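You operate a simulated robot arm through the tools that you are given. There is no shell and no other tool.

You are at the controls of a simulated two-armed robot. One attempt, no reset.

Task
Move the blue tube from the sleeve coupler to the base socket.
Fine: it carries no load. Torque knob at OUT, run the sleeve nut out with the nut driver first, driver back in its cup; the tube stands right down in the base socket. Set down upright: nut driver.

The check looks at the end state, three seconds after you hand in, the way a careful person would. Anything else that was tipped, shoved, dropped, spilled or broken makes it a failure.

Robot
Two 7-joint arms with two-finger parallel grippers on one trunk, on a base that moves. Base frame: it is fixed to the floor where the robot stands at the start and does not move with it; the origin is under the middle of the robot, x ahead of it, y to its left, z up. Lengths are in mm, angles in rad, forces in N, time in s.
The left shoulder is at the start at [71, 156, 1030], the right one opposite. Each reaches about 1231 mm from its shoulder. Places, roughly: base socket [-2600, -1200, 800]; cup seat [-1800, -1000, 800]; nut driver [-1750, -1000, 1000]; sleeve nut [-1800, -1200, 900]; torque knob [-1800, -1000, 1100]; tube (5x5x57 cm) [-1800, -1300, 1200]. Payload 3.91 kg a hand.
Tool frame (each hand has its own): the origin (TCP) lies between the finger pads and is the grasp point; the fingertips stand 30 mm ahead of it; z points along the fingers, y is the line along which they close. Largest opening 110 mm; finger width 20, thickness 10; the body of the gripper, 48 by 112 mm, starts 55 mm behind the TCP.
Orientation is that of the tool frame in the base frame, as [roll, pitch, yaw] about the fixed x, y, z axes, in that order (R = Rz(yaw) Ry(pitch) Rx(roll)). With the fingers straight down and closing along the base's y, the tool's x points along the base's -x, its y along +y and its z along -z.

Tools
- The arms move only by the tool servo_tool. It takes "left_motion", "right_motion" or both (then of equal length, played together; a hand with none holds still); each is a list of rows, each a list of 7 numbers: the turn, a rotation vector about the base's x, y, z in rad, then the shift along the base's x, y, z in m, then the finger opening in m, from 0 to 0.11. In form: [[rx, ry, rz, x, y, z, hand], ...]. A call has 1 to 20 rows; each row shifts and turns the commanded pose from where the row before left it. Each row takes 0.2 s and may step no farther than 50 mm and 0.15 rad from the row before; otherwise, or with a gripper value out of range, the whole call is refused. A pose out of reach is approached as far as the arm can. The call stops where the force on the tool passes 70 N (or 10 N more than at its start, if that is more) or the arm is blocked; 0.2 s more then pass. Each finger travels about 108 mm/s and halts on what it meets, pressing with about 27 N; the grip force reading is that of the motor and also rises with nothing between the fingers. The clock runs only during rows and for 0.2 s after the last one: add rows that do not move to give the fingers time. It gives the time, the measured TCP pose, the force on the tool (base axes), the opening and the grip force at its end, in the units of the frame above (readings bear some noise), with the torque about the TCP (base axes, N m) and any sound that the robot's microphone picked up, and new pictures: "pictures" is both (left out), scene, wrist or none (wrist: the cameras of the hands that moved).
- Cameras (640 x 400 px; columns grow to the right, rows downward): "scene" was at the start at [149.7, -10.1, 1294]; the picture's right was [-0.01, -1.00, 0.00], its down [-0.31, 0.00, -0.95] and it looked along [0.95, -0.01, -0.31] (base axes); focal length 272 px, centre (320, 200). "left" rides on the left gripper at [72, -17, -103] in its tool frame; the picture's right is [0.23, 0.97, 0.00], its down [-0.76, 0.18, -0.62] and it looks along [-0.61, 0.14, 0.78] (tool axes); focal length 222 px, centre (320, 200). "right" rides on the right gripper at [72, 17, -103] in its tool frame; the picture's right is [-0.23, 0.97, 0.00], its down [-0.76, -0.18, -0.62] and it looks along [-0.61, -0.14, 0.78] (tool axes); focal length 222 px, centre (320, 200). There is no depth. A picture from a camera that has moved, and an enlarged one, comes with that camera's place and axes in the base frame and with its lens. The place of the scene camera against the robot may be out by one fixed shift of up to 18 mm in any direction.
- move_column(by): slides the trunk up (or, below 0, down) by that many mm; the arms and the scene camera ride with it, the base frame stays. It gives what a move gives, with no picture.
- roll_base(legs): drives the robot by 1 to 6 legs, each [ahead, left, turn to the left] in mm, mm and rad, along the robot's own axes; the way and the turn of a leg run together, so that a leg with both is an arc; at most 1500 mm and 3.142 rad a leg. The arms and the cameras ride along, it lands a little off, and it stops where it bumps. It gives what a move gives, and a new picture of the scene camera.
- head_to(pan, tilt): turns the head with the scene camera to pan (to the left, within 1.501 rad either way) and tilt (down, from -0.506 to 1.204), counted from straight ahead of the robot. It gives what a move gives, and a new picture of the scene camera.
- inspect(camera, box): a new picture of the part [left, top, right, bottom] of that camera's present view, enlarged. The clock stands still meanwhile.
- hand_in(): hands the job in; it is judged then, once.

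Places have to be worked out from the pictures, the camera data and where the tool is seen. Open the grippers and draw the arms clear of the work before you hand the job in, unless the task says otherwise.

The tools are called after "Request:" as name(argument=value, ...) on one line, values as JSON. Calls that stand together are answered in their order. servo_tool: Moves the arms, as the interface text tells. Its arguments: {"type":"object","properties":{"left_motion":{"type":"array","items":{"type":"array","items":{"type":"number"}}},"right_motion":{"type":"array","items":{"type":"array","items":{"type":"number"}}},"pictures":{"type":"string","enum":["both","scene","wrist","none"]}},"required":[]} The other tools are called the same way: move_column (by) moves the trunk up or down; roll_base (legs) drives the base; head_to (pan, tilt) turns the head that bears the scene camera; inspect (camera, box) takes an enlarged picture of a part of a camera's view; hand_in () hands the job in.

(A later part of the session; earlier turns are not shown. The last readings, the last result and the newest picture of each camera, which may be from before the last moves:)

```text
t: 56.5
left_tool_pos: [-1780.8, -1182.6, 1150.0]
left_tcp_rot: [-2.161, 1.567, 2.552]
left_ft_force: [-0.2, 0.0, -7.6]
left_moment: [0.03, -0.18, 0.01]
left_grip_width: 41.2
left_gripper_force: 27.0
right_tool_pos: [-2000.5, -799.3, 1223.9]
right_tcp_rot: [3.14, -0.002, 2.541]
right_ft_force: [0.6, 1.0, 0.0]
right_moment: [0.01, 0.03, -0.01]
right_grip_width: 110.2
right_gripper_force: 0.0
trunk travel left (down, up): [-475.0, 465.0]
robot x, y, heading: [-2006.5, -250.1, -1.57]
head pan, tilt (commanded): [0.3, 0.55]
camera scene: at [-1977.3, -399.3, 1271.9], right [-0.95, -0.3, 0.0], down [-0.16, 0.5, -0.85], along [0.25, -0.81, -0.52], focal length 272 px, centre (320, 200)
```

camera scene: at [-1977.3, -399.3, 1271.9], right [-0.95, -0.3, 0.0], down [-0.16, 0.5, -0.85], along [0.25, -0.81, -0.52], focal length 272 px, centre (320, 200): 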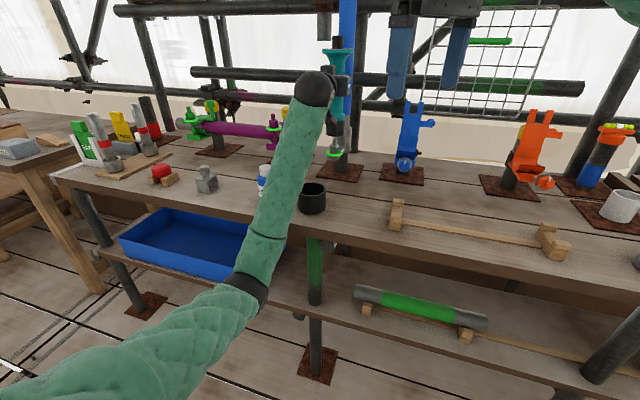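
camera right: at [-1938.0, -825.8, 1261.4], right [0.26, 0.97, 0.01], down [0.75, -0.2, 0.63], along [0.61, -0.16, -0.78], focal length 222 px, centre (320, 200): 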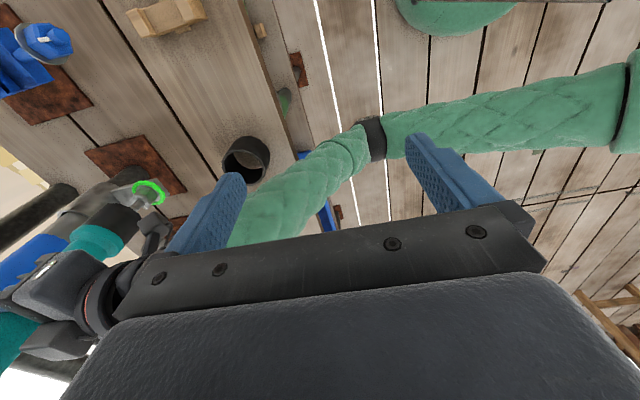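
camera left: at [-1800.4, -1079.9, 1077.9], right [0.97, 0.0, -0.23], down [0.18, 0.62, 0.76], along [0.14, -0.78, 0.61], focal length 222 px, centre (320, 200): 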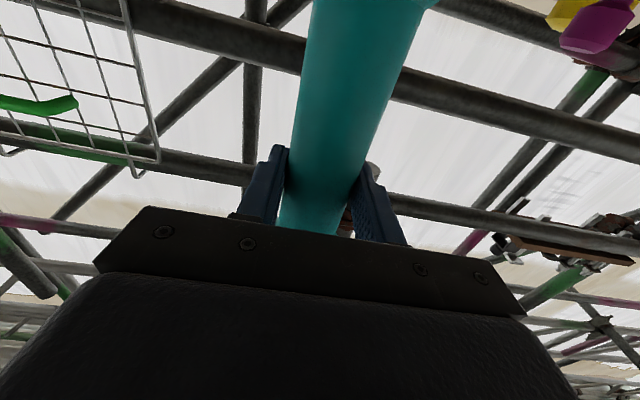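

The right hand is back in a comfortable pose. I'll move it forward to about (-1960, -1040, 1230), where its diagonal view should show nut and driver bottom between its fingers.

Request:
servo_tool(right_motion=[[0, 0, 0, 0.007, -0.04, 0.001, 0.11], [0, 0, 0, 0.007, -0.04, 0.001, 0.11], [0, 0, 0, 0.007, -0.04, 0.001, 0.11], [0, 0, 0, 0.007, -0.04, 0.001, 0.11], [0, 0, 0, 0.007, -0.04, 0.001, 0.11], [0, 0, 0, 0.005, -0.04, 0.001, 0.11], [0, 0, 0, 0, 0, 0, 0.11]], pictures="both")

Request:
inspect(camera="right", box=[230, 90, 430, 250])

```text
t: 58.1
left_tool_pos: [-1782.1, -1179.9, 1151.0]
left_tcp_rot: [-1.996, 1.568, 2.715]
left_ft_force: [0.4, 0.2, -7.9]
left_moment: [0.06, -0.18, 0.0]
left_grip_width: 41.1
left_gripper_force: 26.9
right_tool_pos: [-1960.1, -1038.7, 1234.5]
right_tcp_rot: [3.14, 0.0, 2.54]
right_ft_force: [-0.6, -0.3, -0.6]
right_moment: [-0.05, -0.01, 0.01]
right_grip_width: 110.1
right_gripper_force: 0.0
trunk travel left (down, up): [-475.0, 465.0]
robot x, y, heading: [-2010.7, -252.4, -1.566]
head pan, tilt (commanded): [0.3, 0.55]
camera scene: at [-1978.3, -398.5, 1272.1], right [-0.95, -0.3, 0.0], down [-0.16, 0.5, -0.85], along [0.25, -0.81, -0.52], focal length 272 px, centre (320, 200)
camera right: at [-2009.7, -982.9, 1338.8], right [0.74, 0.68, 0.0], down [0.53, -0.58, 0.62], along [0.42, -0.46, -0.78], focal length 222 px, centre (320, 200)
```

scene: 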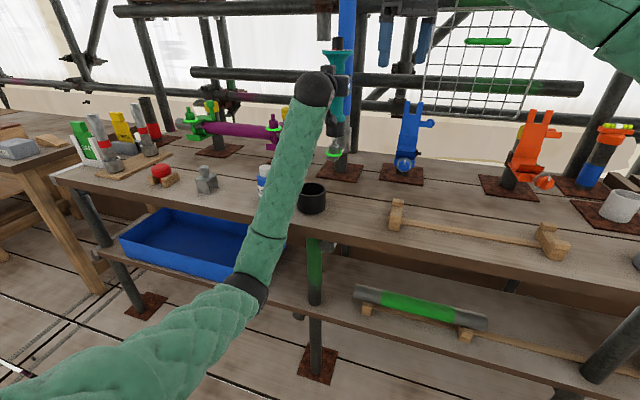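
right: 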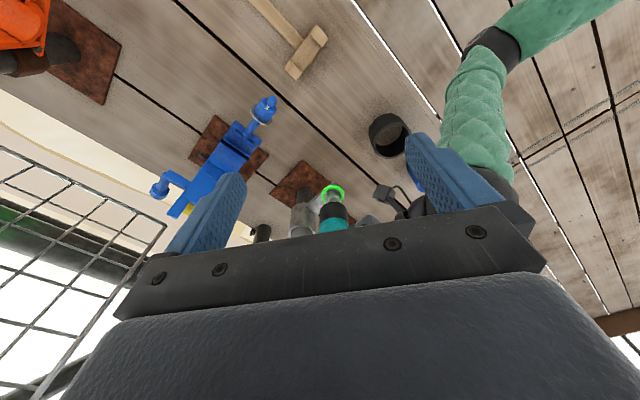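

```text
2.50 times, centred on (330, 170) of right
camera zoom: at [-2009.7, -982.9, 1338.8], right [0.74, 0.68, 0.0], down [0.53, -0.58, 0.62], along [0.42, -0.46, -0.78], focal length 555 px, centre (295, 275)
```

zoom: 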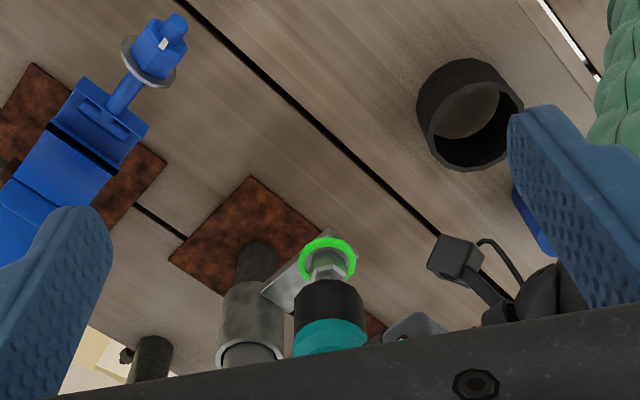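

This diagonal view shows the ring, nut and driver socket together. I'll enlarge it to measure the alignment.

Request:
inspect(camera="right", box=[305, 170, 365, 240])

Request:
inspect(camera="scene", box=[305, 40, 365, 170])

```text
5.71 times, centred on (335, 205) of right
camera zoom: at [-2009.7, -982.9, 1338.8], right [0.74, 0.68, 0.0], down [0.53, -0.58, 0.62], along [0.42, -0.46, -0.78], focal length 1269 px, centre (234, 171)
```

zoom: 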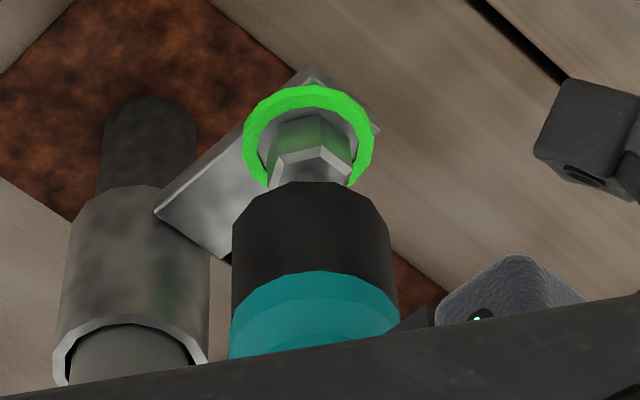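

```text
3.08 times, centred on (335, 105) of scene
camera zoom: at [-1978.3, -398.5, 1272.1], right [-0.95, -0.3, 0.0], down [-0.16, 0.5, -0.85], along [0.25, -0.81, -0.52], focal length 836 px, centre (274, 492)
```

zoom: 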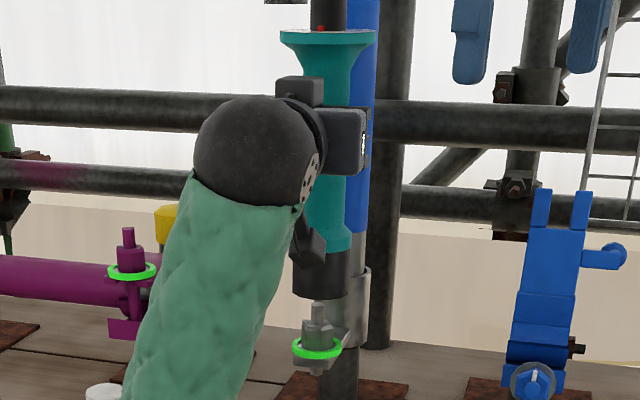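

Both views put the driver about 1.5–2 mm off: it needs roughly (+1.4, +2.0) mm. I'll make that correction and lower 30 mm, to just above the stud tip, then re-check.

Request:
servo_tool(left_motion=[[0, 0, 0, 0.0014, 0.002, 0, 0.025], [0, 0, 0, 0, 0, -0.015, 0.025], [0, 0, 0, 0, 0, -0.012, 0.025], [0, 0, 0, 0, 0, 0, 0.025], [0, 0, 0, 0, 0, 0, 0.025]], pictures="none")

Request:
inspect(camera="right", box=[305, 170, 365, 240])

Request:
inspect(camera="scene", box=[305, 50, 365, 180])

```text
t: 59.3
left_tool_pos: [-1782.6, -1180.8, 1124.7]
left_tcp_rot: [-2.173, 1.567, 2.539]
left_ft_force: [-0.3, 0.0, -8.3]
left_moment: [0.1, -0.03, 0.01]
left_grip_width: 41.8
left_gripper_force: 26.9
right_tool_pos: [-1958.9, -1038.0, 1235.0]
right_tcp_rot: [3.139, 0.001, 2.543]
right_ft_force: [0.2, -0.2, -0.6]
right_moment: [-0.01, -0.02, 0.01]
right_grip_width: 109.8
right_gripper_force: 0.0
trunk travel left (down, up): [-475.0, 465.0]
robot x, y, heading: [-2012.5, -253.7, -1.569]
head pan, tilt (commanded): [0.3, 0.55]
```

```text
5.71 times, centred on (335, 205) of right
camera zoom: at [-2009.2, -983.3, 1338.1], right [0.74, 0.68, 0.0], down [0.53, -0.58, 0.62], along [0.42, -0.46, -0.78], focal length 1269 px, centre (234, 171)
```

zoom: 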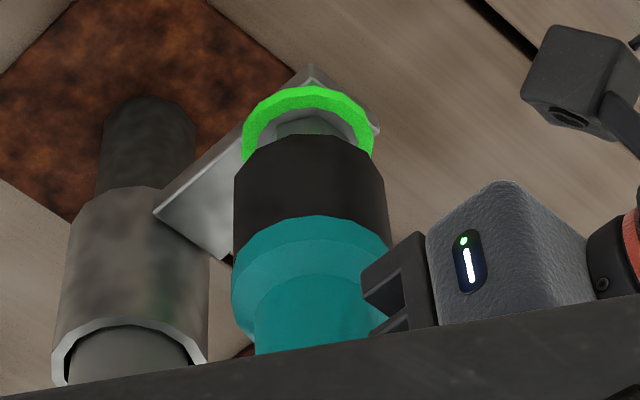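

```text
3.08 times, centred on (335, 115) of scene
camera zoom: at [-1977.9, -399.1, 1272.0], right [-0.95, -0.3, 0.0], down [-0.16, 0.5, -0.85], along [0.25, -0.81, -0.52], focal length 836 px, centre (274, 462)
```

zoom: 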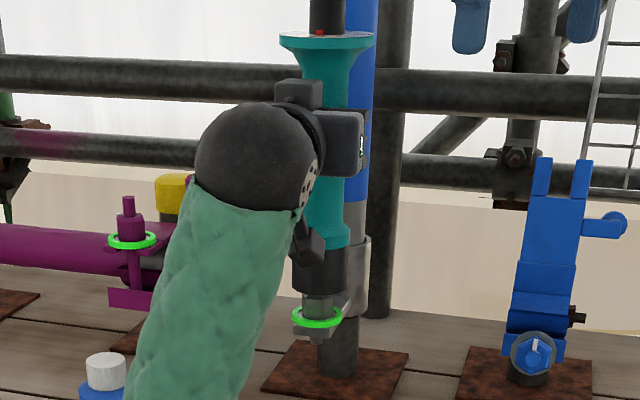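

The socket sits well over the ring now (within about 2 mm). I'll nudge (+1.2, -0.4) mm and lower 20 mm so the stud enters the socket, watching force.

Request:
servo_tool(left_motion=[[0, 0, 0, 0.0012, -0.0004, 0, 0.025], [0, 0, 0, 0, 0, -0.01, 0.025], [0, 0, 0, 0, 0, -0.01, 0.025], [0, 0, 0, 0, 0, 0, 0.025]], pictures="none")

Request:
inspect(camera="right", box=[305, 170, 365, 240])

Request:
inspect(camera="scene", box=[310, 110, 360, 180])

```text
t: 60.3
left_tool_pos: [-1781.2, -1180.5, 1105.6]
left_tcp_rot: [-2.144, 1.568, 2.568]
left_ft_force: [0.0, -0.2, -8.0]
left_moment: [0.09, 0.0, 0.01]
left_grip_width: 41.6
left_gripper_force: 26.7
right_tool_pos: [-1960.9, -1039.0, 1235.1]
right_tcp_rot: [3.14, 0.0, 2.544]
right_ft_force: [-0.1, -0.3, -0.1]
right_moment: [0.01, 0.0, 0.02]
right_grip_width: 110.1
right_gripper_force: 0.1
trunk travel left (down, up): [-475.0, 465.0]
robot x, y, heading: [-2010.2, -254.0, -1.568]
head pan, tilt (commanded): [0.3, 0.55]
```

```text
5.71 times, centred on (335, 205) of right
camera zoom: at [-2009.3, -983.2, 1338.2], right [0.74, 0.68, 0.0], down [0.53, -0.58, 0.62], along [0.42, -0.46, -0.78], focal length 1269 px, centre (234, 171)
```

zoom: 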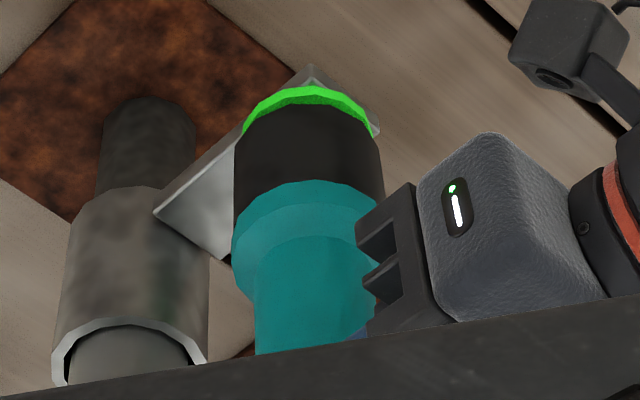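

```text
5.71 times, centred on (335, 145) of scene
camera zoom: at [-1978.0, -399.0, 1272.0], right [-0.95, -0.3, 0.0], down [-0.16, 0.5, -0.85], along [0.25, -0.81, -0.52], focal length 1553 px, centre (234, 514)
```

zoom: 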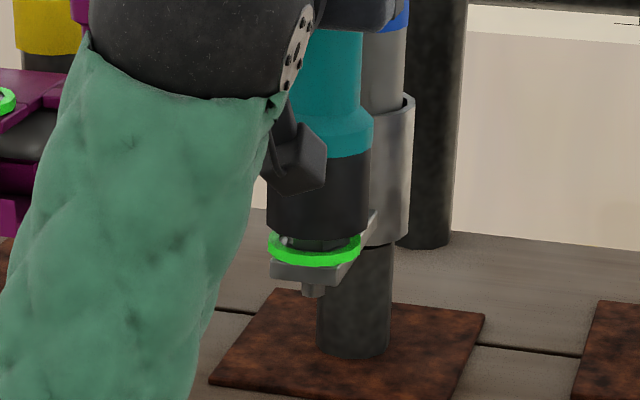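

The socket is nearly over the nut; the scene view suggests about 1.5 mm more toward +x. I'll nudge (+1.5, -1.0) mm and lower 14 mm.

Request:
servo_tool(left_motion=[[0, 0, 0, 0.0015, -0.001, 0, 0.025], [0, 0, 0, 0, 0, -0.007, 0.025], [0, 0, 0, 0, 0, -0.007, 0.025], [0, 0, 0, 0, 0, 0, 0.025]], pictures="none")

Request:
inspect(camera="right", box=[305, 170, 365, 240])

Request:
inspect(camera="scene", box=[310, 110, 360, 180])

```text
t: 61.3
left_tool_pos: [-1780.6, -1179.3, 1095.1]
left_tcp_rot: [-0.431, 1.566, -2.002]
left_ft_force: [1.1, 2.5, 27.6]
left_moment: [-0.14, -0.17, 0.12]
left_grip_width: 41.0
left_gripper_force: 26.3
right_tool_pos: [-1961.1, -1036.2, 1237.6]
right_tcp_rot: [3.14, 0.002, 2.543]
right_ft_force: [0.0, 0.1, 0.5]
right_moment: [0.0, -0.02, 0.04]
right_grip_width: 109.8
right_gripper_force: 0.1
trunk travel left (down, up): [-475.0, 465.0]
robot x, y, heading: [-2012.2, -251.1, -1.571]
head pan, tilt (commanded): [0.3, 0.55]
```

```text
5.71 times, centred on (335, 205) of right
camera zoom: at [-2010.0, -980.3, 1340.3], right [0.74, 0.68, 0.0], down [0.53, -0.58, 0.62], along [0.42, -0.46, -0.78], focal length 1269 px, centre (234, 171)
```

zoom: 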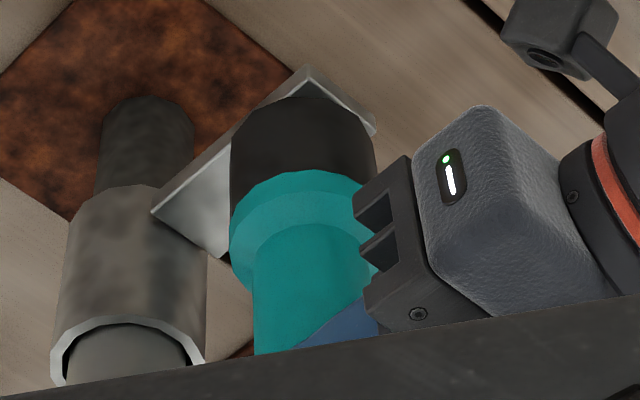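

```text
5.71 times, centred on (335, 145) of scene
camera zoom: at [-1978.7, -396.2, 1272.7], right [-0.95, -0.3, 0.0], down [-0.16, 0.5, -0.85], along [0.25, -0.81, -0.52], focal length 1553 px, centre (234, 514)
```

zoom: 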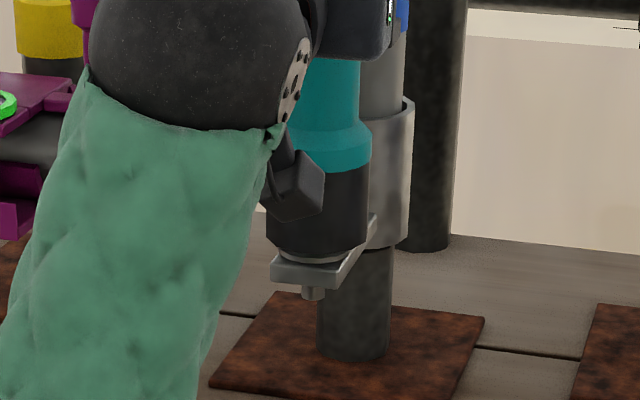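

The green ring has vanished and the tool presses about 36 N onto the nut, so the socket seems seated. I'll hold here a couple of seconds and listen.

Request:
servo_tool(left_motion=[[0, 0, 0, 0, 0, 0, 0.025], [0, 0, 0, 0, 0, 0, 0.025], [0, 0, 0, 0, 0, 0, 0.025], [0, 0, 0, 0, 0, 0, 0.025], [0, 0, 0, 0, 0, 0, 0.025], [0, 0, 0, 0, 0, 0, 0.025], [0, 0, 0, 0, 0, 0, 0.025], [0, 0, 0, 0, 0, 0, 0.025]], pictures="none")

Request:
inspect(camera="scene", box=[310, 50, 360, 180])

Request:
inspect(camera="right", box=[305, 170, 365, 240])

```text
t: 63.1
left_tool_pos: [-1781.3, -1178.7, 1094.1]
left_tcp_rot: [-0.956, 1.568, -2.526]
left_ft_force: [-0.7, 1.8, 22.0]
left_moment: [-0.1, 0.03, 0.02]
left_grip_width: 41.4
left_gripper_force: 27.2
right_tool_pos: [-1959.3, -1036.3, 1236.9]
right_tcp_rot: [3.141, 0.003, 2.541]
right_ft_force: [0.3, 0.2, -0.2]
right_moment: [0.01, 0.01, 0.01]
right_grip_width: 110.1
right_gripper_force: 0.1
trunk travel left (down, up): [-475.0, 465.0]
robot x, y, heading: [-2014.5, -251.6, -1.567]
head pan, tilt (commanded): [0.3, 0.55]
```

```text
3.08 times, centred on (335, 115) of scene
camera zoom: at [-1978.6, -396.3, 1272.4], right [-0.95, -0.3, 0.0], down [-0.16, 0.5, -0.85], along [0.25, -0.81, -0.52], focal length 836 px, centre (274, 462)
```

zoom: 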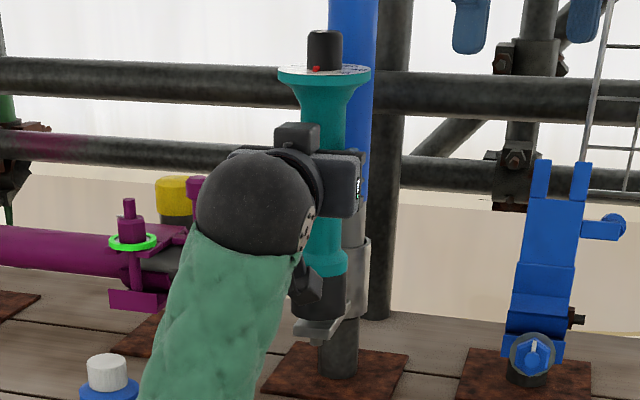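

```text
5.71 times, centred on (335, 205) of right
camera zoom: at [-2010.0, -980.3, 1340.0], right [0.74, 0.68, 0.0], down [0.53, -0.58, 0.62], along [0.42, -0.46, -0.78], focal length 1269 px, centre (234, 171)
```

zoom: 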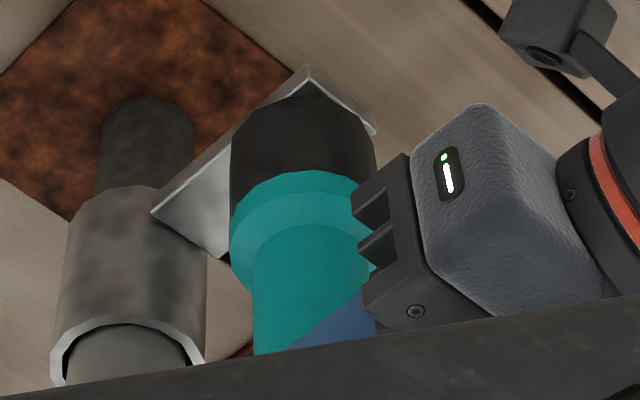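

No sound yet, and about 30 N on the nut. I'll press a few mm more and hold to see whether the driver starts running.

Request:
servo_tool(left_motion=[[0, 0, 0, 0, 0, -0.003, 0.02], [0, 0, 0, 0, 0, 0, 0.02], [0, 0, 0, 0, 0, 0, 0.02], [0, 0, 0, 0, 0, 0, 0.02], [0, 0, 0, 0, 0, 0, 0.02]], pictures="none")

Request:
inspect(camera="right", box=[305, 170, 365, 240])

Request:
inspect(camera="scene", box=[310, 110, 360, 180])

```text
t: 64.3
left_tool_pos: [-1782.4, -1180.0, 1091.3]
left_tcp_rot: [-0.944, 1.568, -2.518]
left_ft_force: [-1.4, 0.7, 22.3]
left_moment: [-0.13, 0.17, 0.02]
left_grip_width: 40.9
left_gripper_force: 27.0
right_tool_pos: [-1960.5, -1036.5, 1237.2]
right_tcp_rot: [3.141, 0.001, 2.541]
right_ft_force: [0.4, 0.1, 0.2]
right_moment: [0.0, 0.01, -0.02]
right_grip_width: 110.1
right_gripper_force: 0.0
trunk travel left (down, up): [-475.0, 465.0]
robot x, y, heading: [-2010.8, -253.3, -1.567]
head pan, tilt (commanded): [0.3, 0.55]
```

```text
5.71 times, centred on (335, 205) of right
camera zoom: at [-2010.1, -980.3, 1340.0], right [0.74, 0.68, 0.0], down [0.53, -0.58, 0.62], along [0.42, -0.46, -0.78], focal length 1269 px, centre (234, 171)
```

zoom: 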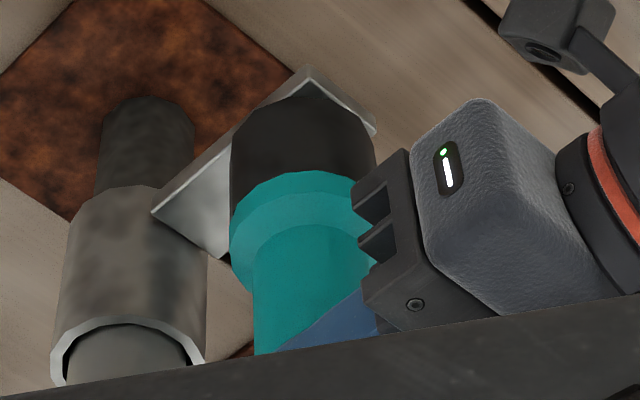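

```text
5.71 times, centred on (335, 145) of scene
camera zoom: at [-1978.8, -396.3, 1272.4], right [-0.95, -0.3, 0.0], down [-0.16, 0.5, -0.85], along [0.25, -0.81, -0.52], focal length 1553 px, centre (234, 514)
```

zoom: 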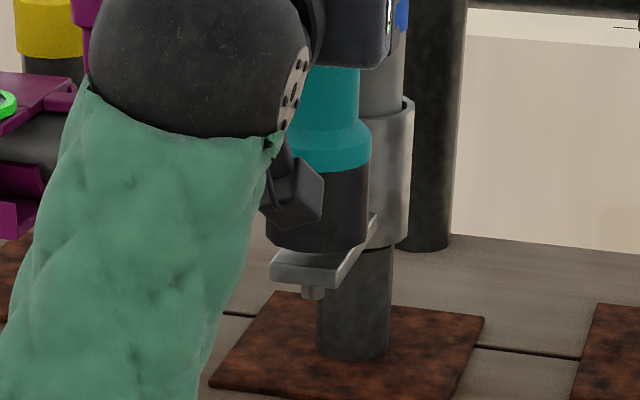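

Pressing further only slid the hand 3 mm down the shaft, so the socket is fully home on the lug. I'll lift the driver 60 mm to see what has become of the nut and ring.

Request:
servo_tool(left_motion=[[0, 0, 0, 0, 0, 0.015, 0.02], [0, 0, 0, 0, 0, 0.025, 0.02], [0, 0, 0, 0, 0, 0.025, 0.02], [0, 0, 0, 0, 0, 0, 0.02]], pictures="none")

Request:
inspect(camera="right", box=[305, 170, 365, 240])

Request:
inspect(camera="scene", box=[310, 110, 360, 180])

```text
t: 65.3
left_tool_pos: [-1780.4, -1179.5, 1153.7]
left_tcp_rot: [-2.321, 1.57, 2.392]
left_ft_force: [0.1, 0.7, -7.0]
left_moment: [0.08, 0.0, 0.01]
left_grip_width: 41.1
left_gripper_force: 27.3
right_tool_pos: [-1959.3, -1038.5, 1234.3]
right_tcp_rot: [3.141, 0.0, 2.541]
right_ft_force: [-0.6, 1.8, -0.5]
right_moment: [-0.01, 0.01, -0.02]
right_grip_width: 110.1
right_gripper_force: 0.0
trunk travel left (down, up): [-475.0, 465.0]
robot x, y, heading: [-2013.5, -253.4, -1.574]
head pan, tilt (commanded): [0.3, 0.55]
```

```text
5.71 times, centred on (335, 205) of right
camera zoom: at [-2009.2, -983.1, 1338.2], right [0.74, 0.68, 0.0], down [0.53, -0.58, 0.62], along [0.42, -0.46, -0.78], focal length 1269 px, centre (234, 171)
```

zoom: 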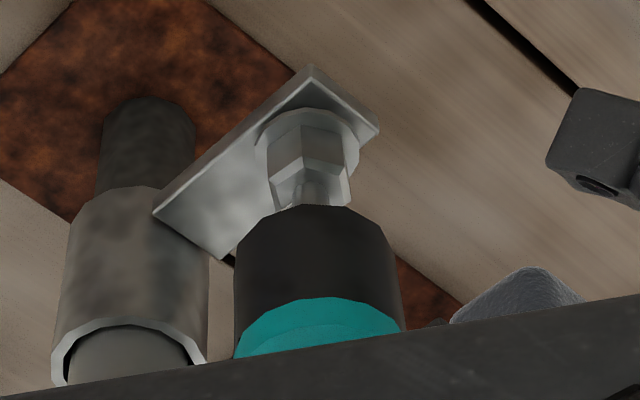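

```text
5.71 times, centred on (335, 145) of scene
camera zoom: at [-1977.9, -398.9, 1272.0], right [-0.95, -0.3, 0.0], down [-0.16, 0.5, -0.85], along [0.25, -0.81, -0.52], focal length 1553 px, centre (234, 514)
```

zoom: 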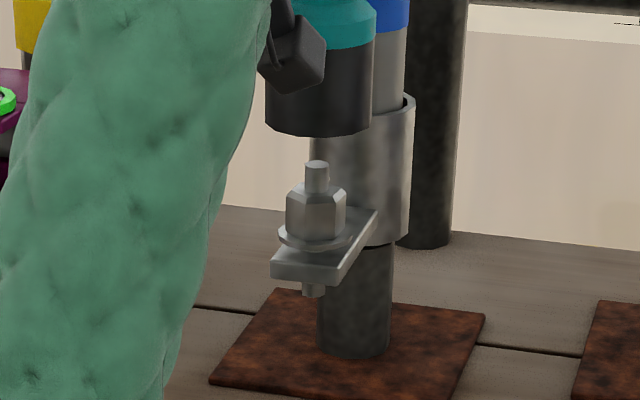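

The green ring is gone and the nut seems to sit higher on its stud, though I heard nothing. I'll enlarge the nut to record its state before deciding whether to run it longer.

Request:
inspect(camera="scene", box=[325, 135, 349, 165])

Request:
inspect(camera="right", box=[315, 180, 350, 210])

```text
13.33 times, centred on (337, 150) of scene
camera zoom: at [-1977.9, -398.9, 1272.0], right [-0.95, -0.3, 0.0], down [-0.16, 0.5, -0.85], along [0.25, -0.81, -0.52], focal length 3623 px, centre (93, 867)
```

zoom: 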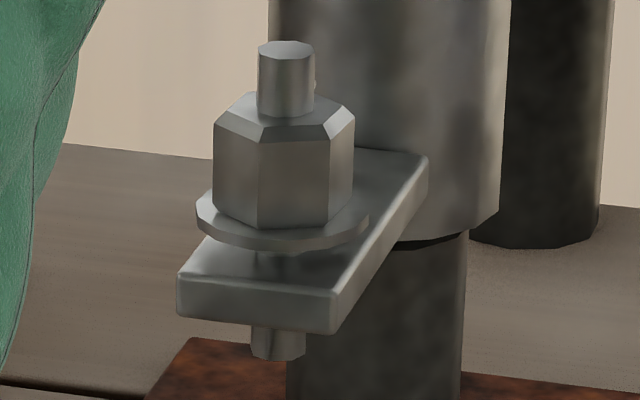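

```text
13.33 times, centred on (332, 195) of right
camera zoom: at [-2009.2, -983.1, 1338.2], right [0.74, 0.68, 0.0], down [0.53, -0.58, 0.62], along [0.42, -0.46, -0.78], focal length 2962 px, centre (153, 267)
```

zoom: 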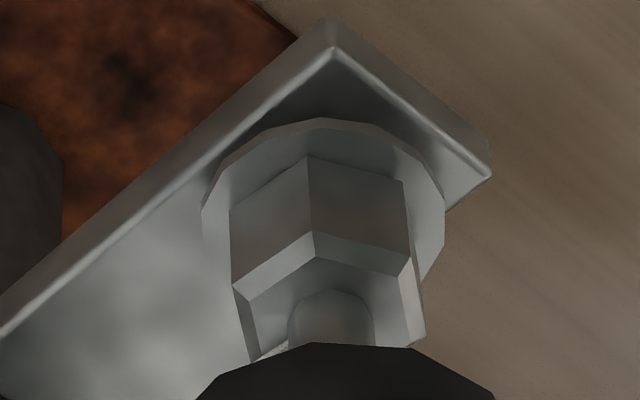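

The nut and washer have clearly lifted off the lug, leaving a small gap. To be sure it is fully run out I'll seat the driver once more for a few seconds and compare.

Request:
servo_tool(left_motion=[[0, 0, 0, 0, 0, -0.02, 0.02], [0, 0, 0, 0, 0, -0.02, 0.02], [0, 0, 0, 0, 0, -0.012, 0.02], [0, 0, 0, 0, 0, -0.008, 0.02], [0, 0, 0, 0, 0, 0, 0.02], [0, 0, 0, 0, 0, 0, 0.02], [0, 0, 0, 0, 0, 0, 0.02], [0, 0, 0, 0, 0, 0, 0.02], [0, 0, 0, 0, 0, 0, 0.02], [0, 0, 0, 0, 0, 0, 0.02], [0, 0, 0, 0, 0, 0, 0.02], [0, 0, 0, 0, 0, 0, 0.02]], pictures="none")

Request:
inspect(camera="scene", box=[310, 110, 360, 180])

```text
t: 67.9
left_tool_pos: [-1778.7, -1179.0, 1092.6]
left_tcp_rot: [-2.162, 1.568, 2.548]
left_ft_force: [-0.8, 0.9, -8.6]
left_moment: [0.12, 0.0, 0.01]
left_grip_width: 41.1
left_gripper_force: 27.1
right_tool_pos: [-1959.7, -1038.6, 1234.9]
right_tcp_rot: [3.141, 0.0, 2.543]
right_ft_force: [0.0, 0.3, 0.3]
right_moment: [0.02, 0.02, -0.01]
right_grip_width: 109.8
right_gripper_force: 0.1
trunk travel left (down, up): [-475.0, 465.0]
robot x, y, heading: [-2012.8, -252.1, -1.57]
head pan, tilt (commanded): [0.3, 0.55]
```

```text
5.71 times, centred on (335, 145) of scene
camera zoom: at [-1978.0, -399.1, 1272.0], right [-0.95, -0.3, 0.0], down [-0.16, 0.5, -0.85], along [0.25, -0.81, -0.52], focal length 1553 px, centre (234, 514)
```

zoom: 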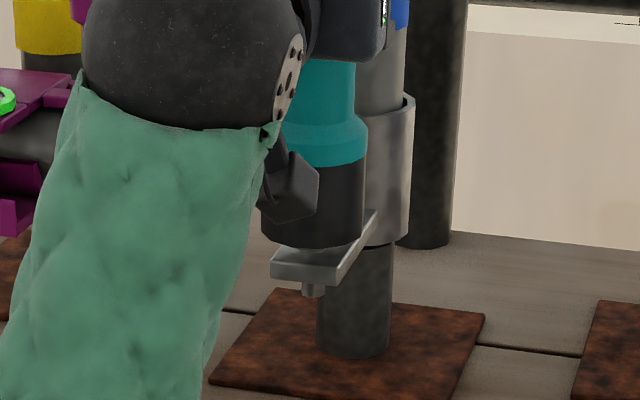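

No contact force yet (only the driver's weight). I'll lower 4 mm more to press lightly and hold.

Request:
servo_tool(left_motion=[[0, 0, 0, -0.001, 0, -0.002, 0.02], [0, 0, 0, 0, 0, -0.002, 0.02], [0, 0, 0, 0, 0, 0, 0.02], [0, 0, 0, 0, 0, 0, 0.02], [0, 0, 0, 0, 0, 0, 0.02], [0, 0, 0, 0, 0, 0, 0.02], [0, 0, 0, 0, 0, 0, 0.02], [0, 0, 0, 0, 0, 0, 0.02]], pictures="none")

```text
t: 69.7
left_tool_pos: [-1780.0, -1180.2, 1091.4]
left_tcp_rot: [-1.208, 1.567, -2.779]
left_ft_force: [1.3, -6.1, 12.0]
left_moment: [-0.76, -0.11, 0.02]
left_grip_width: 41.2
left_gripper_force: 27.1
right_tool_pos: [-1961.0, -1038.2, 1235.4]
right_tcp_rot: [-3.141, 0.0, 2.542]
right_ft_force: [0.4, 0.2, 0.5]
right_moment: [-0.02, -0.04, -0.01]
right_grip_width: 109.8
right_gripper_force: 0.0
trunk travel left (down, up): [-475.0, 465.0]
robot x, y, heading: [-2010.9, -255.8, -1.568]
head pan, tilt (commanded): [0.3, 0.55]
```

It pressed with about 20 N, still with no sound. I'll lift 62 mm and compare the nut with before.

Request:
servo_tool(left_motion=[[0, 0, 0, 0, 0, 0.012, 0.02], [0, 0, 0, 0, 0, 0.025, 0.02], [0, 0, 0, 0, 0, 0.03, 0.02], [0, 0, 0, 0, 0, 0, 0.02]], pictures="none")

Request:
inspect(camera="scene", box=[325, 135, 349, 165])

Request:
inspect(camera="right", box=[305, 170, 365, 240])

```text
t: 70.7
left_tool_pos: [-1781.6, -1182.1, 1158.9]
left_tcp_rot: [-2.246, 1.568, 2.465]
left_ft_force: [0.1, -0.4, -8.3]
left_moment: [0.05, -0.03, 0.01]
left_grip_width: 41.5
left_gripper_force: 26.9
right_tool_pos: [-1959.7, -1038.4, 1233.7]
right_tcp_rot: [3.14, 0.0, 2.543]
right_ft_force: [-0.1, 0.6, 0.2]
right_moment: [0.0, 0.0, 0.0]
right_grip_width: 110.0
right_gripper_force: 0.0
trunk travel left (down, up): [-475.0, 465.0]
robot x, y, heading: [-2009.7, -251.5, -1.568]
head pan, tilt (commanded): [0.3, 0.55]
```

```text
13.33 times, centred on (337, 150) of scene
camera zoom: at [-1977.8, -399.2, 1271.9], right [-0.95, -0.3, 0.0], down [-0.16, 0.5, -0.85], along [0.25, -0.81, -0.52], focal length 3623 px, centre (93, 867)
```

zoom: 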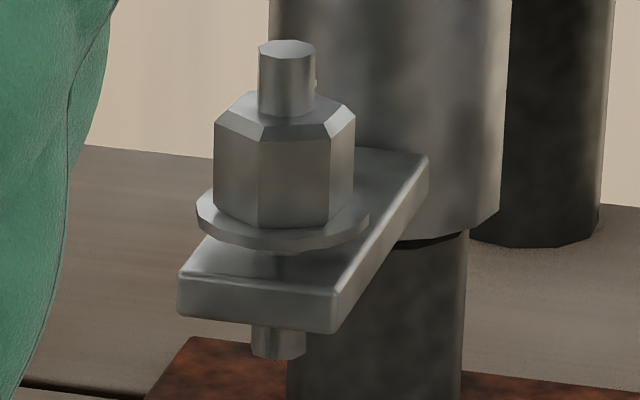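

```text
5.71 times, centred on (335, 205) of right
camera zoom: at [-2009.0, -983.4, 1338.0], right [0.74, 0.68, 0.0], down [0.53, -0.58, 0.62], along [0.42, -0.46, -0.78], focal length 1269 px, centre (234, 171)
```

zoom: 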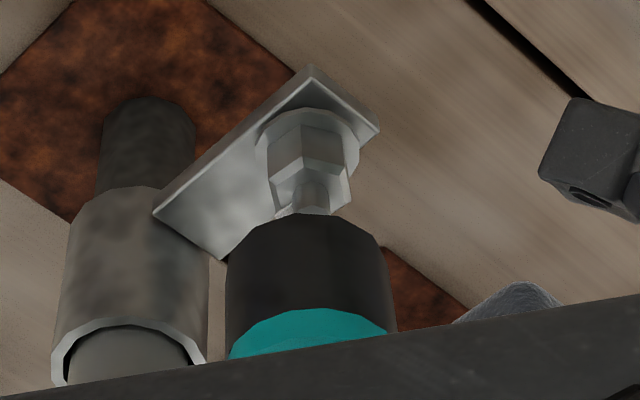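

The nut's state is unchanged, with washer lifted and the ring gone, so it is run out. Now the driver goes back: I'll carry it at this height to above the cup, at TCP (-1764.5, -1014.6).

Request:
servo_tool(left_motion=[[0, 0, 0, 0.0025, 0.028, 0, 0.02], [0, 0, 0, 0.003, 0.028, 0, 0.02], [0, 0, 0, 0.003, 0.028, 0, 0.02], [0, 0, 0, 0.003, 0.028, 0, 0.02], [0, 0, 0, 0.003, 0.028, 0, 0.02], [0, 0, 0, 0.0025, 0.0265, 0, 0.02], [0, 0, 0, 0, 0, 0, 0.02]], pictures="scene")

Request:
inspect(camera="right", box=[330, 80, 470, 220])

Request:
inspect(camera="scene", box=[270, 30, 360, 220])

```text
t: 72.3
left_tool_pos: [-1765.1, -1015.5, 1157.5]
left_tcp_rot: [-2.318, 1.568, 2.395]
left_ft_force: [-0.8, 0.4, -8.2]
left_moment: [0.13, -0.01, 0.0]
left_grip_width: 41.5
left_gripper_force: 26.7
right_tool_pos: [-1958.2, -1039.4, 1234.8]
right_tcp_rot: [3.138, 0.001, 2.54]
right_ft_force: [0.6, -0.7, 0.9]
right_moment: [-0.03, 0.02, 0.02]
right_grip_width: 109.9
right_gripper_force: 0.0
trunk travel left (down, up): [-475.0, 465.0]
robot x, y, heading: [-2007.1, -248.4, -1.57]
head pan, tilt (commanded): [0.3, 0.55]
camera scene: at [-1978.0, -399.2, 1272.0], right [-0.95, -0.3, 0.0], down [-0.16, 0.5, -0.85], along [0.25, -0.81, -0.52], focal length 272 px, centre (320, 200)
```

scene: 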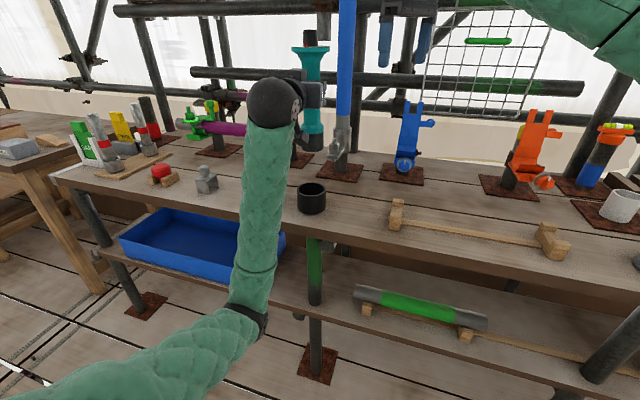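

```text
2.86 times, centred on (400, 150) of right
camera zoom: at [-2009.3, -983.4, 1338.0], right [0.74, 0.68, 0.0], down [0.53, -0.58, 0.62], along [0.42, -0.46, -0.78], focal length 635 px, centre (91, 343)
```

zoom: 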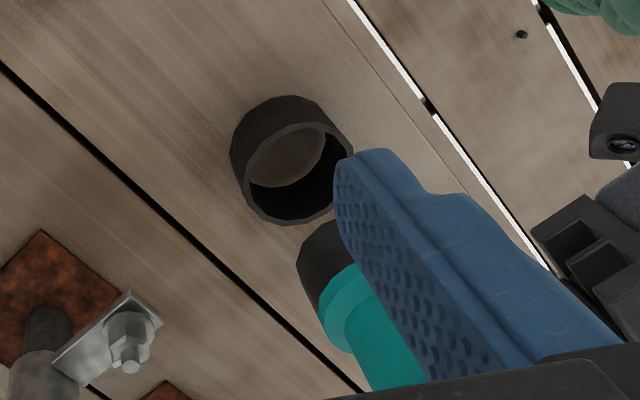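

```text
2.11 times, centred on (315, 125) of scene
camera zoom: at [-1978.0, -399.2, 1272.0], right [-0.95, -0.3, 0.0], down [-0.16, 0.5, -0.85], along [0.25, -0.81, -0.52], focal length 572 px, centre (330, 358)
```

zoom: 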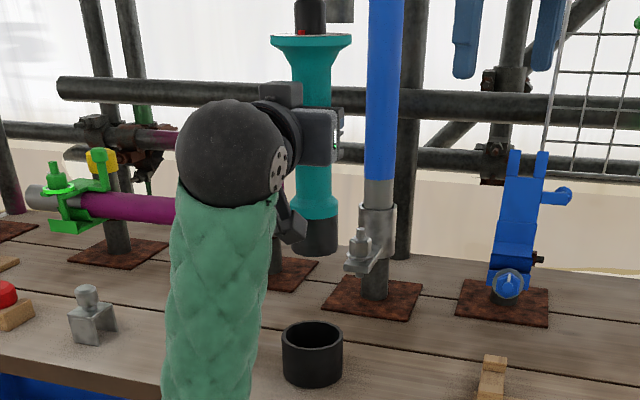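

I'll enlarge to check that the socket lines up over the cup before lowering.

Request:
inspect(camera="scene", box=[285, 30, 345, 90])

Request:
inspect(camera="scene", box=[285, 120, 345, 220])

```text
6.67 times, centred on (315, 60) of scene
camera zoom: at [-1978.0, -399.2, 1272.0], right [-0.95, -0.3, 0.0], down [-0.16, 0.5, -0.85], along [0.25, -0.81, -0.52], focal length 1811 px, centre (353, 1133)
```

zoom: 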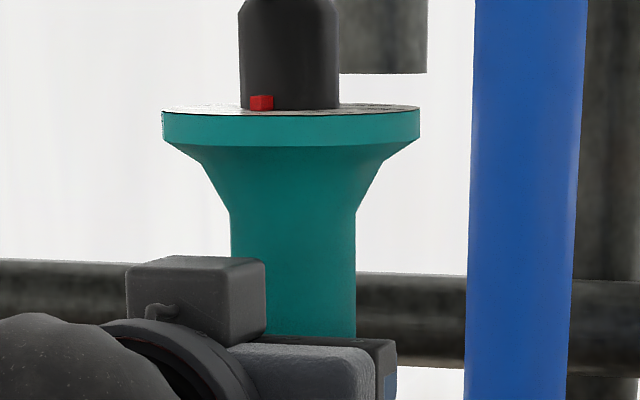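

```text
4.00 times, centred on (315, 170) of scene
camera zoom: at [-1978.0, -399.2, 1272.0], right [-0.95, -0.3, 0.0], down [-0.16, 0.5, -0.85], along [0.25, -0.81, -0.52], focal length 1087 px, centre (340, 320)
```

zoom: 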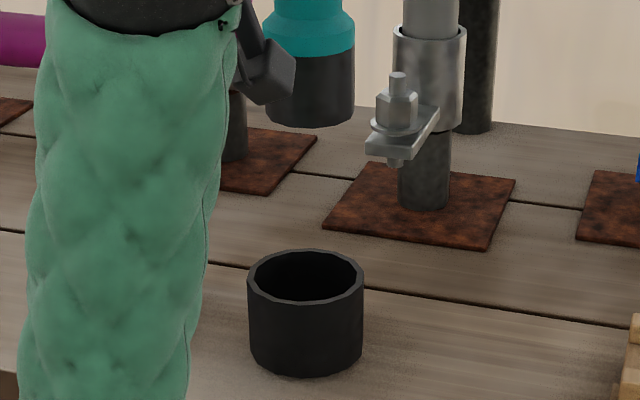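

Scene and right views both put the cup's centre about (+3.5, +2) mm from the driver axis. I'll correct that and lower to just above the rim (TCP z ≈ 1050).

Request:
servo_tool(left_motion=[[0, 0, 0, 0.0035, 0.002, 0, 0.02], [0, 0, 0, 0, 0, -0.035, 0.02], [0, 0, 0, 0, 0, -0.035, 0.02], [0, 0, 0, 0, 0, -0.035, 0.02], [0, 0, 0, 0, 0, 0, 0.02], [0, 0, 0, 0, 0, 0, 0.02]], pictures="none")

Request:
inspect(camera="scene", box=[270, 60, 360, 220])

Request:
inspect(camera="right", box=[330, 80, 470, 220])

```text
t: 73.7
left_tool_pos: [-1762.4, -1013.0, 1053.2]
left_tcp_rot: [-2.112, 1.568, 2.6]
left_ft_force: [0.1, 0.2, -8.1]
left_moment: [0.09, 0.0, -0.01]
left_grip_width: 41.4
left_gripper_force: 27.3
right_tool_pos: [-1959.4, -1038.6, 1234.2]
right_tcp_rot: [3.142, 0.0, 2.543]
right_ft_force: [-0.2, -0.4, -0.1]
right_moment: [-0.01, -0.02, -0.02]
right_grip_width: 109.9
right_gripper_force: 0.2
trunk travel left (down, up): [-475.0, 465.0]
robot x, y, heading: [-2012.2, -254.8, -1.572]
head pan, tilt (commanded): [0.3, 0.55]
```

```text
2.50 times, centred on (315, 140) of scene
camera zoom: at [-1977.8, -399.0, 1272.0], right [-0.95, -0.3, 0.0], down [-0.16, 0.5, -0.85], along [0.25, -0.81, -0.52], focal length 679 px, centre (332, 350)
```

zoom: 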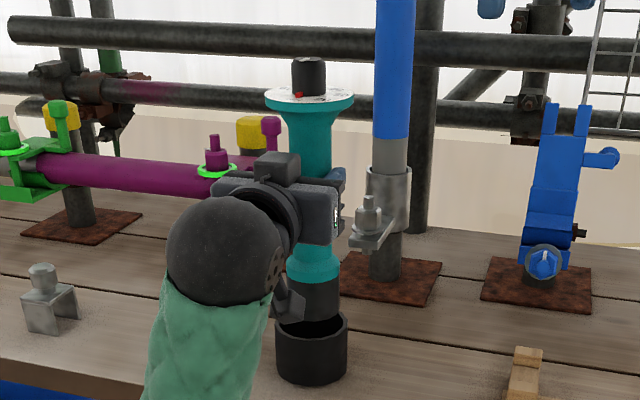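

```text
2.86 times, centred on (400, 150) of right
camera zoom: at [-2009.0, -983.2, 1338.2], right [0.74, 0.68, 0.0], down [0.53, -0.58, 0.62], along [0.42, -0.46, -0.78], focal length 635 px, centre (91, 343)
```

zoom: 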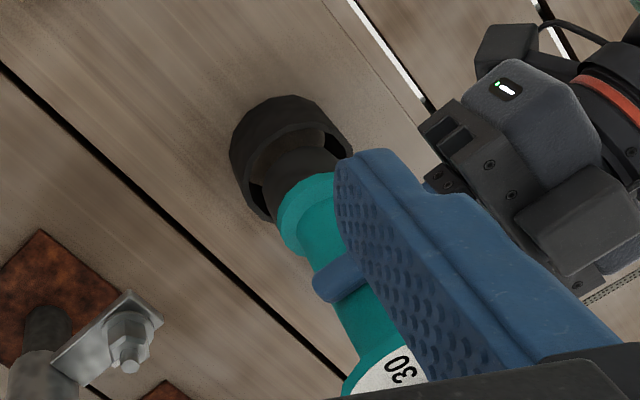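

The socket is over the cup mouth, roughly centred. I'll lower 75 mm into the cup, then check.

Request:
servo_tool(left_motion=[[0, 0, 0, 0, 0, -0.02, 0.02], [0, 0, 0, 0, 0, -0.02, 0.02], [0, 0, 0, 0, 0, -0.02, 0.02], [0, 0, 0, 0, 0, -0.015, 0.02], [0, 0, 0, 0, 0, 0, 0.02]], pictures="none")

Request:
inspect(camera="scene", box=[270, 60, 360, 220])

Request:
inspect(camera="right", box=[330, 80, 470, 220])

```text
t: 74.9
left_tool_pos: [-1762.2, -1013.7, 976.4]
left_tcp_rot: [-2.077, 1.569, 2.635]
left_ft_force: [-0.1, 0.1, -7.8]
left_moment: [0.31, 0.13, 0.02]
left_grip_width: 41.4
left_gripper_force: 27.4
right_tool_pos: [-1959.5, -1037.8, 1234.6]
right_tcp_rot: [3.141, 0.0, 2.544]
right_ft_force: [0.3, -0.1, -0.1]
right_moment: [-0.01, 0.0, -0.02]
right_grip_width: 110.2
right_gripper_force: 0.1
trunk travel left (down, up): [-475.0, 465.0]
robot x, y, heading: [-2011.0, -253.1, -1.57]
head pan, tilt (commanded): [0.3, 0.55]
```

```text
2.50 times, centred on (315, 140) of scene
camera zoom: at [-1977.9, -398.8, 1272.0], right [-0.95, -0.3, 0.0], down [-0.16, 0.5, -0.85], along [0.25, -0.81, -0.52], focal length 679 px, centre (332, 350)
```

zoom: 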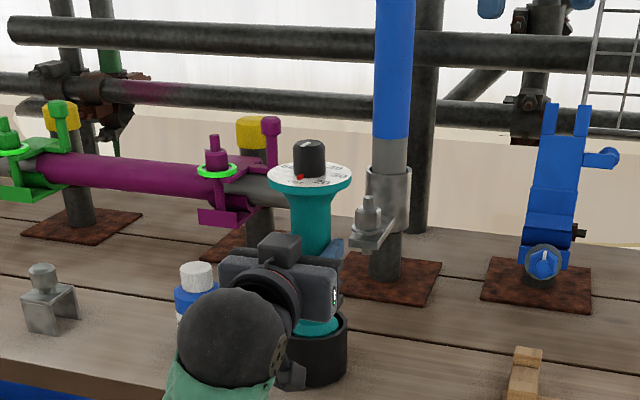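

```text
2.86 times, centred on (400, 150) of right
camera zoom: at [-2009.2, -983.0, 1338.3], right [0.74, 0.68, 0.0], down [0.53, -0.58, 0.62], along [0.42, -0.46, -0.78], focal length 635 px, centre (91, 343)
```

zoom: 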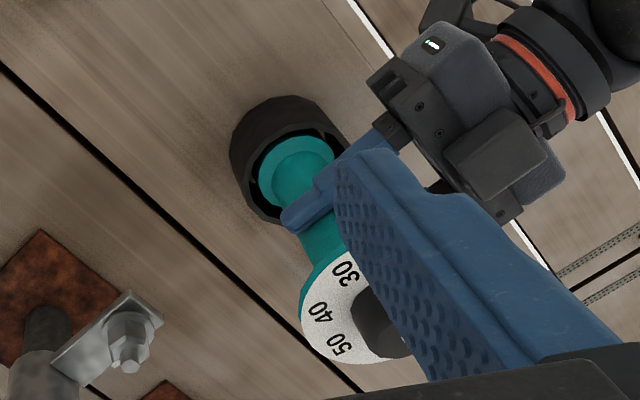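

The driver is inside the cup with no side load. I'll lower in small steps until its weight comes off the hand.

Request:
servo_tool(left_motion=[[0, 0, 0, 0, 0, -0.005, 0.02], [0, 0, 0, 0, 0, -0.004, 0.02], [0, 0, 0, 0, 0, -0.002, 0.02], [0, 0, 0, 0, 0, 0, 0.02]], pictures="none")

```text
t: 75.9
left_tool_pos: [-1761.8, -1010.6, 968.5]
left_tcp_rot: [-0.633, 1.568, -2.204]
left_ft_force: [-2.8, -3.9, 24.3]
left_moment: [-0.32, 0.05, 0.17]
left_grip_width: 41.2
left_gripper_force: 26.7
right_tool_pos: [-1960.9, -1037.1, 1237.6]
right_tcp_rot: [-3.141, 0.001, 2.541]
right_ft_force: [-0.5, -0.1, -0.1]
right_moment: [0.0, -0.02, 0.03]
right_grip_width: 110.1
right_gripper_force: 0.0
trunk travel left (down, up): [-475.0, 465.0]
robot x, y, heading: [-2012.7, -254.9, -1.566]
head pan, tilt (commanded): [0.3, 0.55]
```

Contact came at TCP z ≈ 968 with about 32 N, slightly higher than expected. I'll look whether the driver is really seated or caught on something.

Request:
inspect(camera="scene", box=[280, 100, 350, 220])

Request:
inspect(camera="right", box=[370, 100, 440, 170])

Request:
inspect(camera="left", box=[200, 0, 520, 240])

```text
3.33 times, centred on (315, 160) of scene
camera zoom: at [-1979.0, -396.8, 1272.4], right [-0.95, -0.3, 0.0], down [-0.16, 0.5, -0.85], along [0.25, -0.81, -0.52], focal length 906 px, centre (337, 333)
```

zoom: 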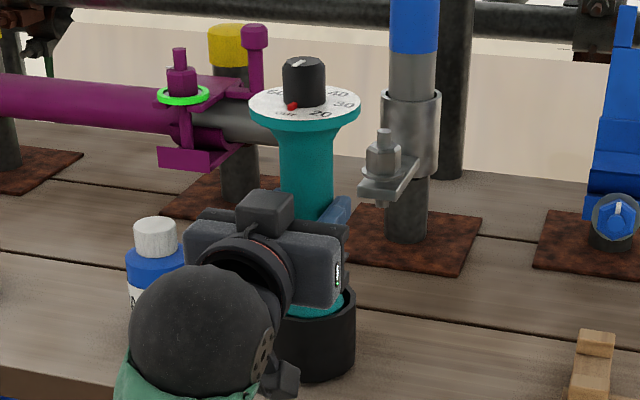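

```text
5.71 times, centred on (405, 135) of right
camera zoom: at [-2010.4, -980.8, 1339.7], right [0.74, 0.68, 0.0], down [0.53, -0.58, 0.62], along [0.42, -0.46, -0.78], focal length 1269 px, centre (-166, 571)
```

zoom: 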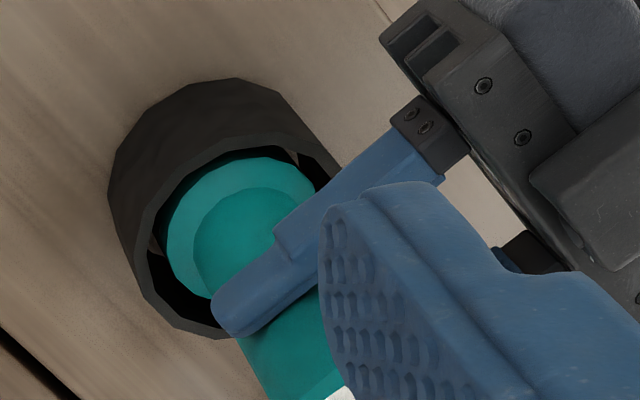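

```text
1.67 times, centred on (360, 120) of left
camera zoom: at [-1779.2, -908.2, 896.4], right [0.97, 0.0, -0.23], down [0.18, 0.62, 0.76], along [0.14, -0.78, 0.61], focal length 370 px, centre (253, 333)
```

zoom: 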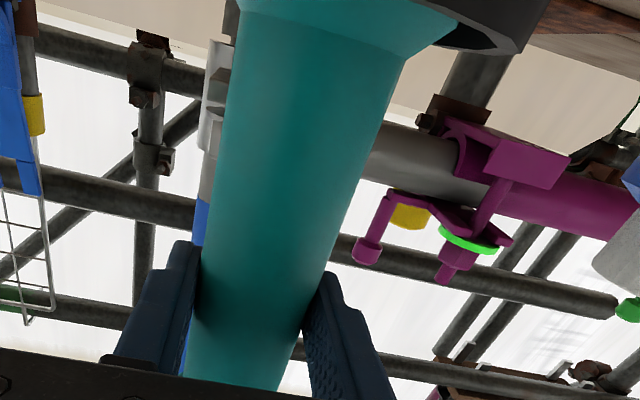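

The dial height matches the original seating within a couple of mm, and the flare sits inside the cup. I'll ease off the pressure 3 mm, open the fingers and back straight out.

Request:
servo_tool(left_motion=[[0, 0, 0, 0, 0, 0.003, 0.02], [0, 0, 0, 0, 0, 0, 0.02], [0, 0, 0, 0, 0, 0, 0.05], [0, 0, 0, 0, 0, 0, 0.08], [0, 0, 0, 0, 0, 0, 0.08], [0, 0, 0, 0, 0, 0, 0.08]], pictures="none")

Request:
inspect(camera="scene", box=[280, 100, 350, 220])

Request:
inspect(camera="left", box=[200, 0, 520, 240])

```text
t: 77.3
left_tool_pos: [-1760.7, -1010.3, 970.2]
left_tcp_rot: [-1.946, 1.57, 2.767]
left_ft_force: [0.4, -0.4, -0.4]
left_moment: [-0.07, 0.01, 0.02]
left_grip_width: 80.0
left_gripper_force: 0.1
right_tool_pos: [-1960.7, -1038.5, 1235.1]
right_tcp_rot: [3.14, -0.001, 2.542]
right_ft_force: [-0.9, 0.7, -0.9]
right_moment: [-0.02, -0.01, 0.0]
right_grip_width: 109.9
right_gripper_force: 0.1
trunk travel left (down, up): [-475.0, 465.0]
robot x, y, heading: [-2011.2, -253.9, -1.573]
head pan, tilt (commanded): [0.3, 0.55]
```

```text
3.33 times, centred on (315, 160) of scene
camera zoom: at [-1978.1, -398.3, 1272.1], right [-0.95, -0.3, 0.0], down [-0.16, 0.5, -0.85], along [0.25, -0.81, -0.52], focal length 906 px, centre (337, 333)
```

zoom: 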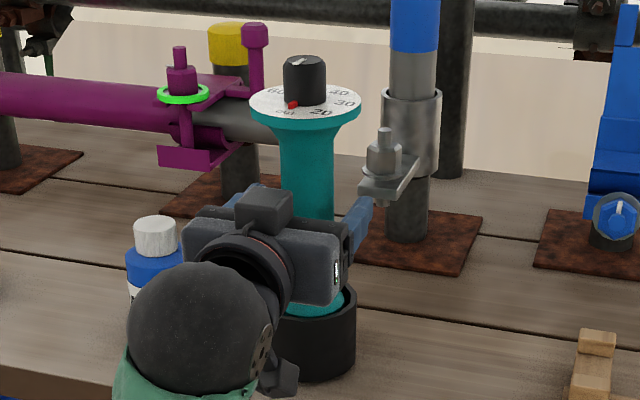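

```text
1.67 times, centred on (360, 120) of left
camera zoom: at [-1778.0, -908.4, 897.5], right [0.97, 0.0, -0.23], down [0.18, 0.62, 0.76], along [0.14, -0.78, 0.61], focal length 370 px, centre (253, 333)
```

zoom: 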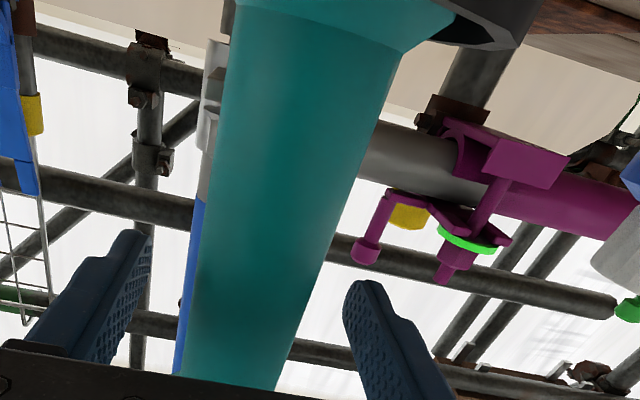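

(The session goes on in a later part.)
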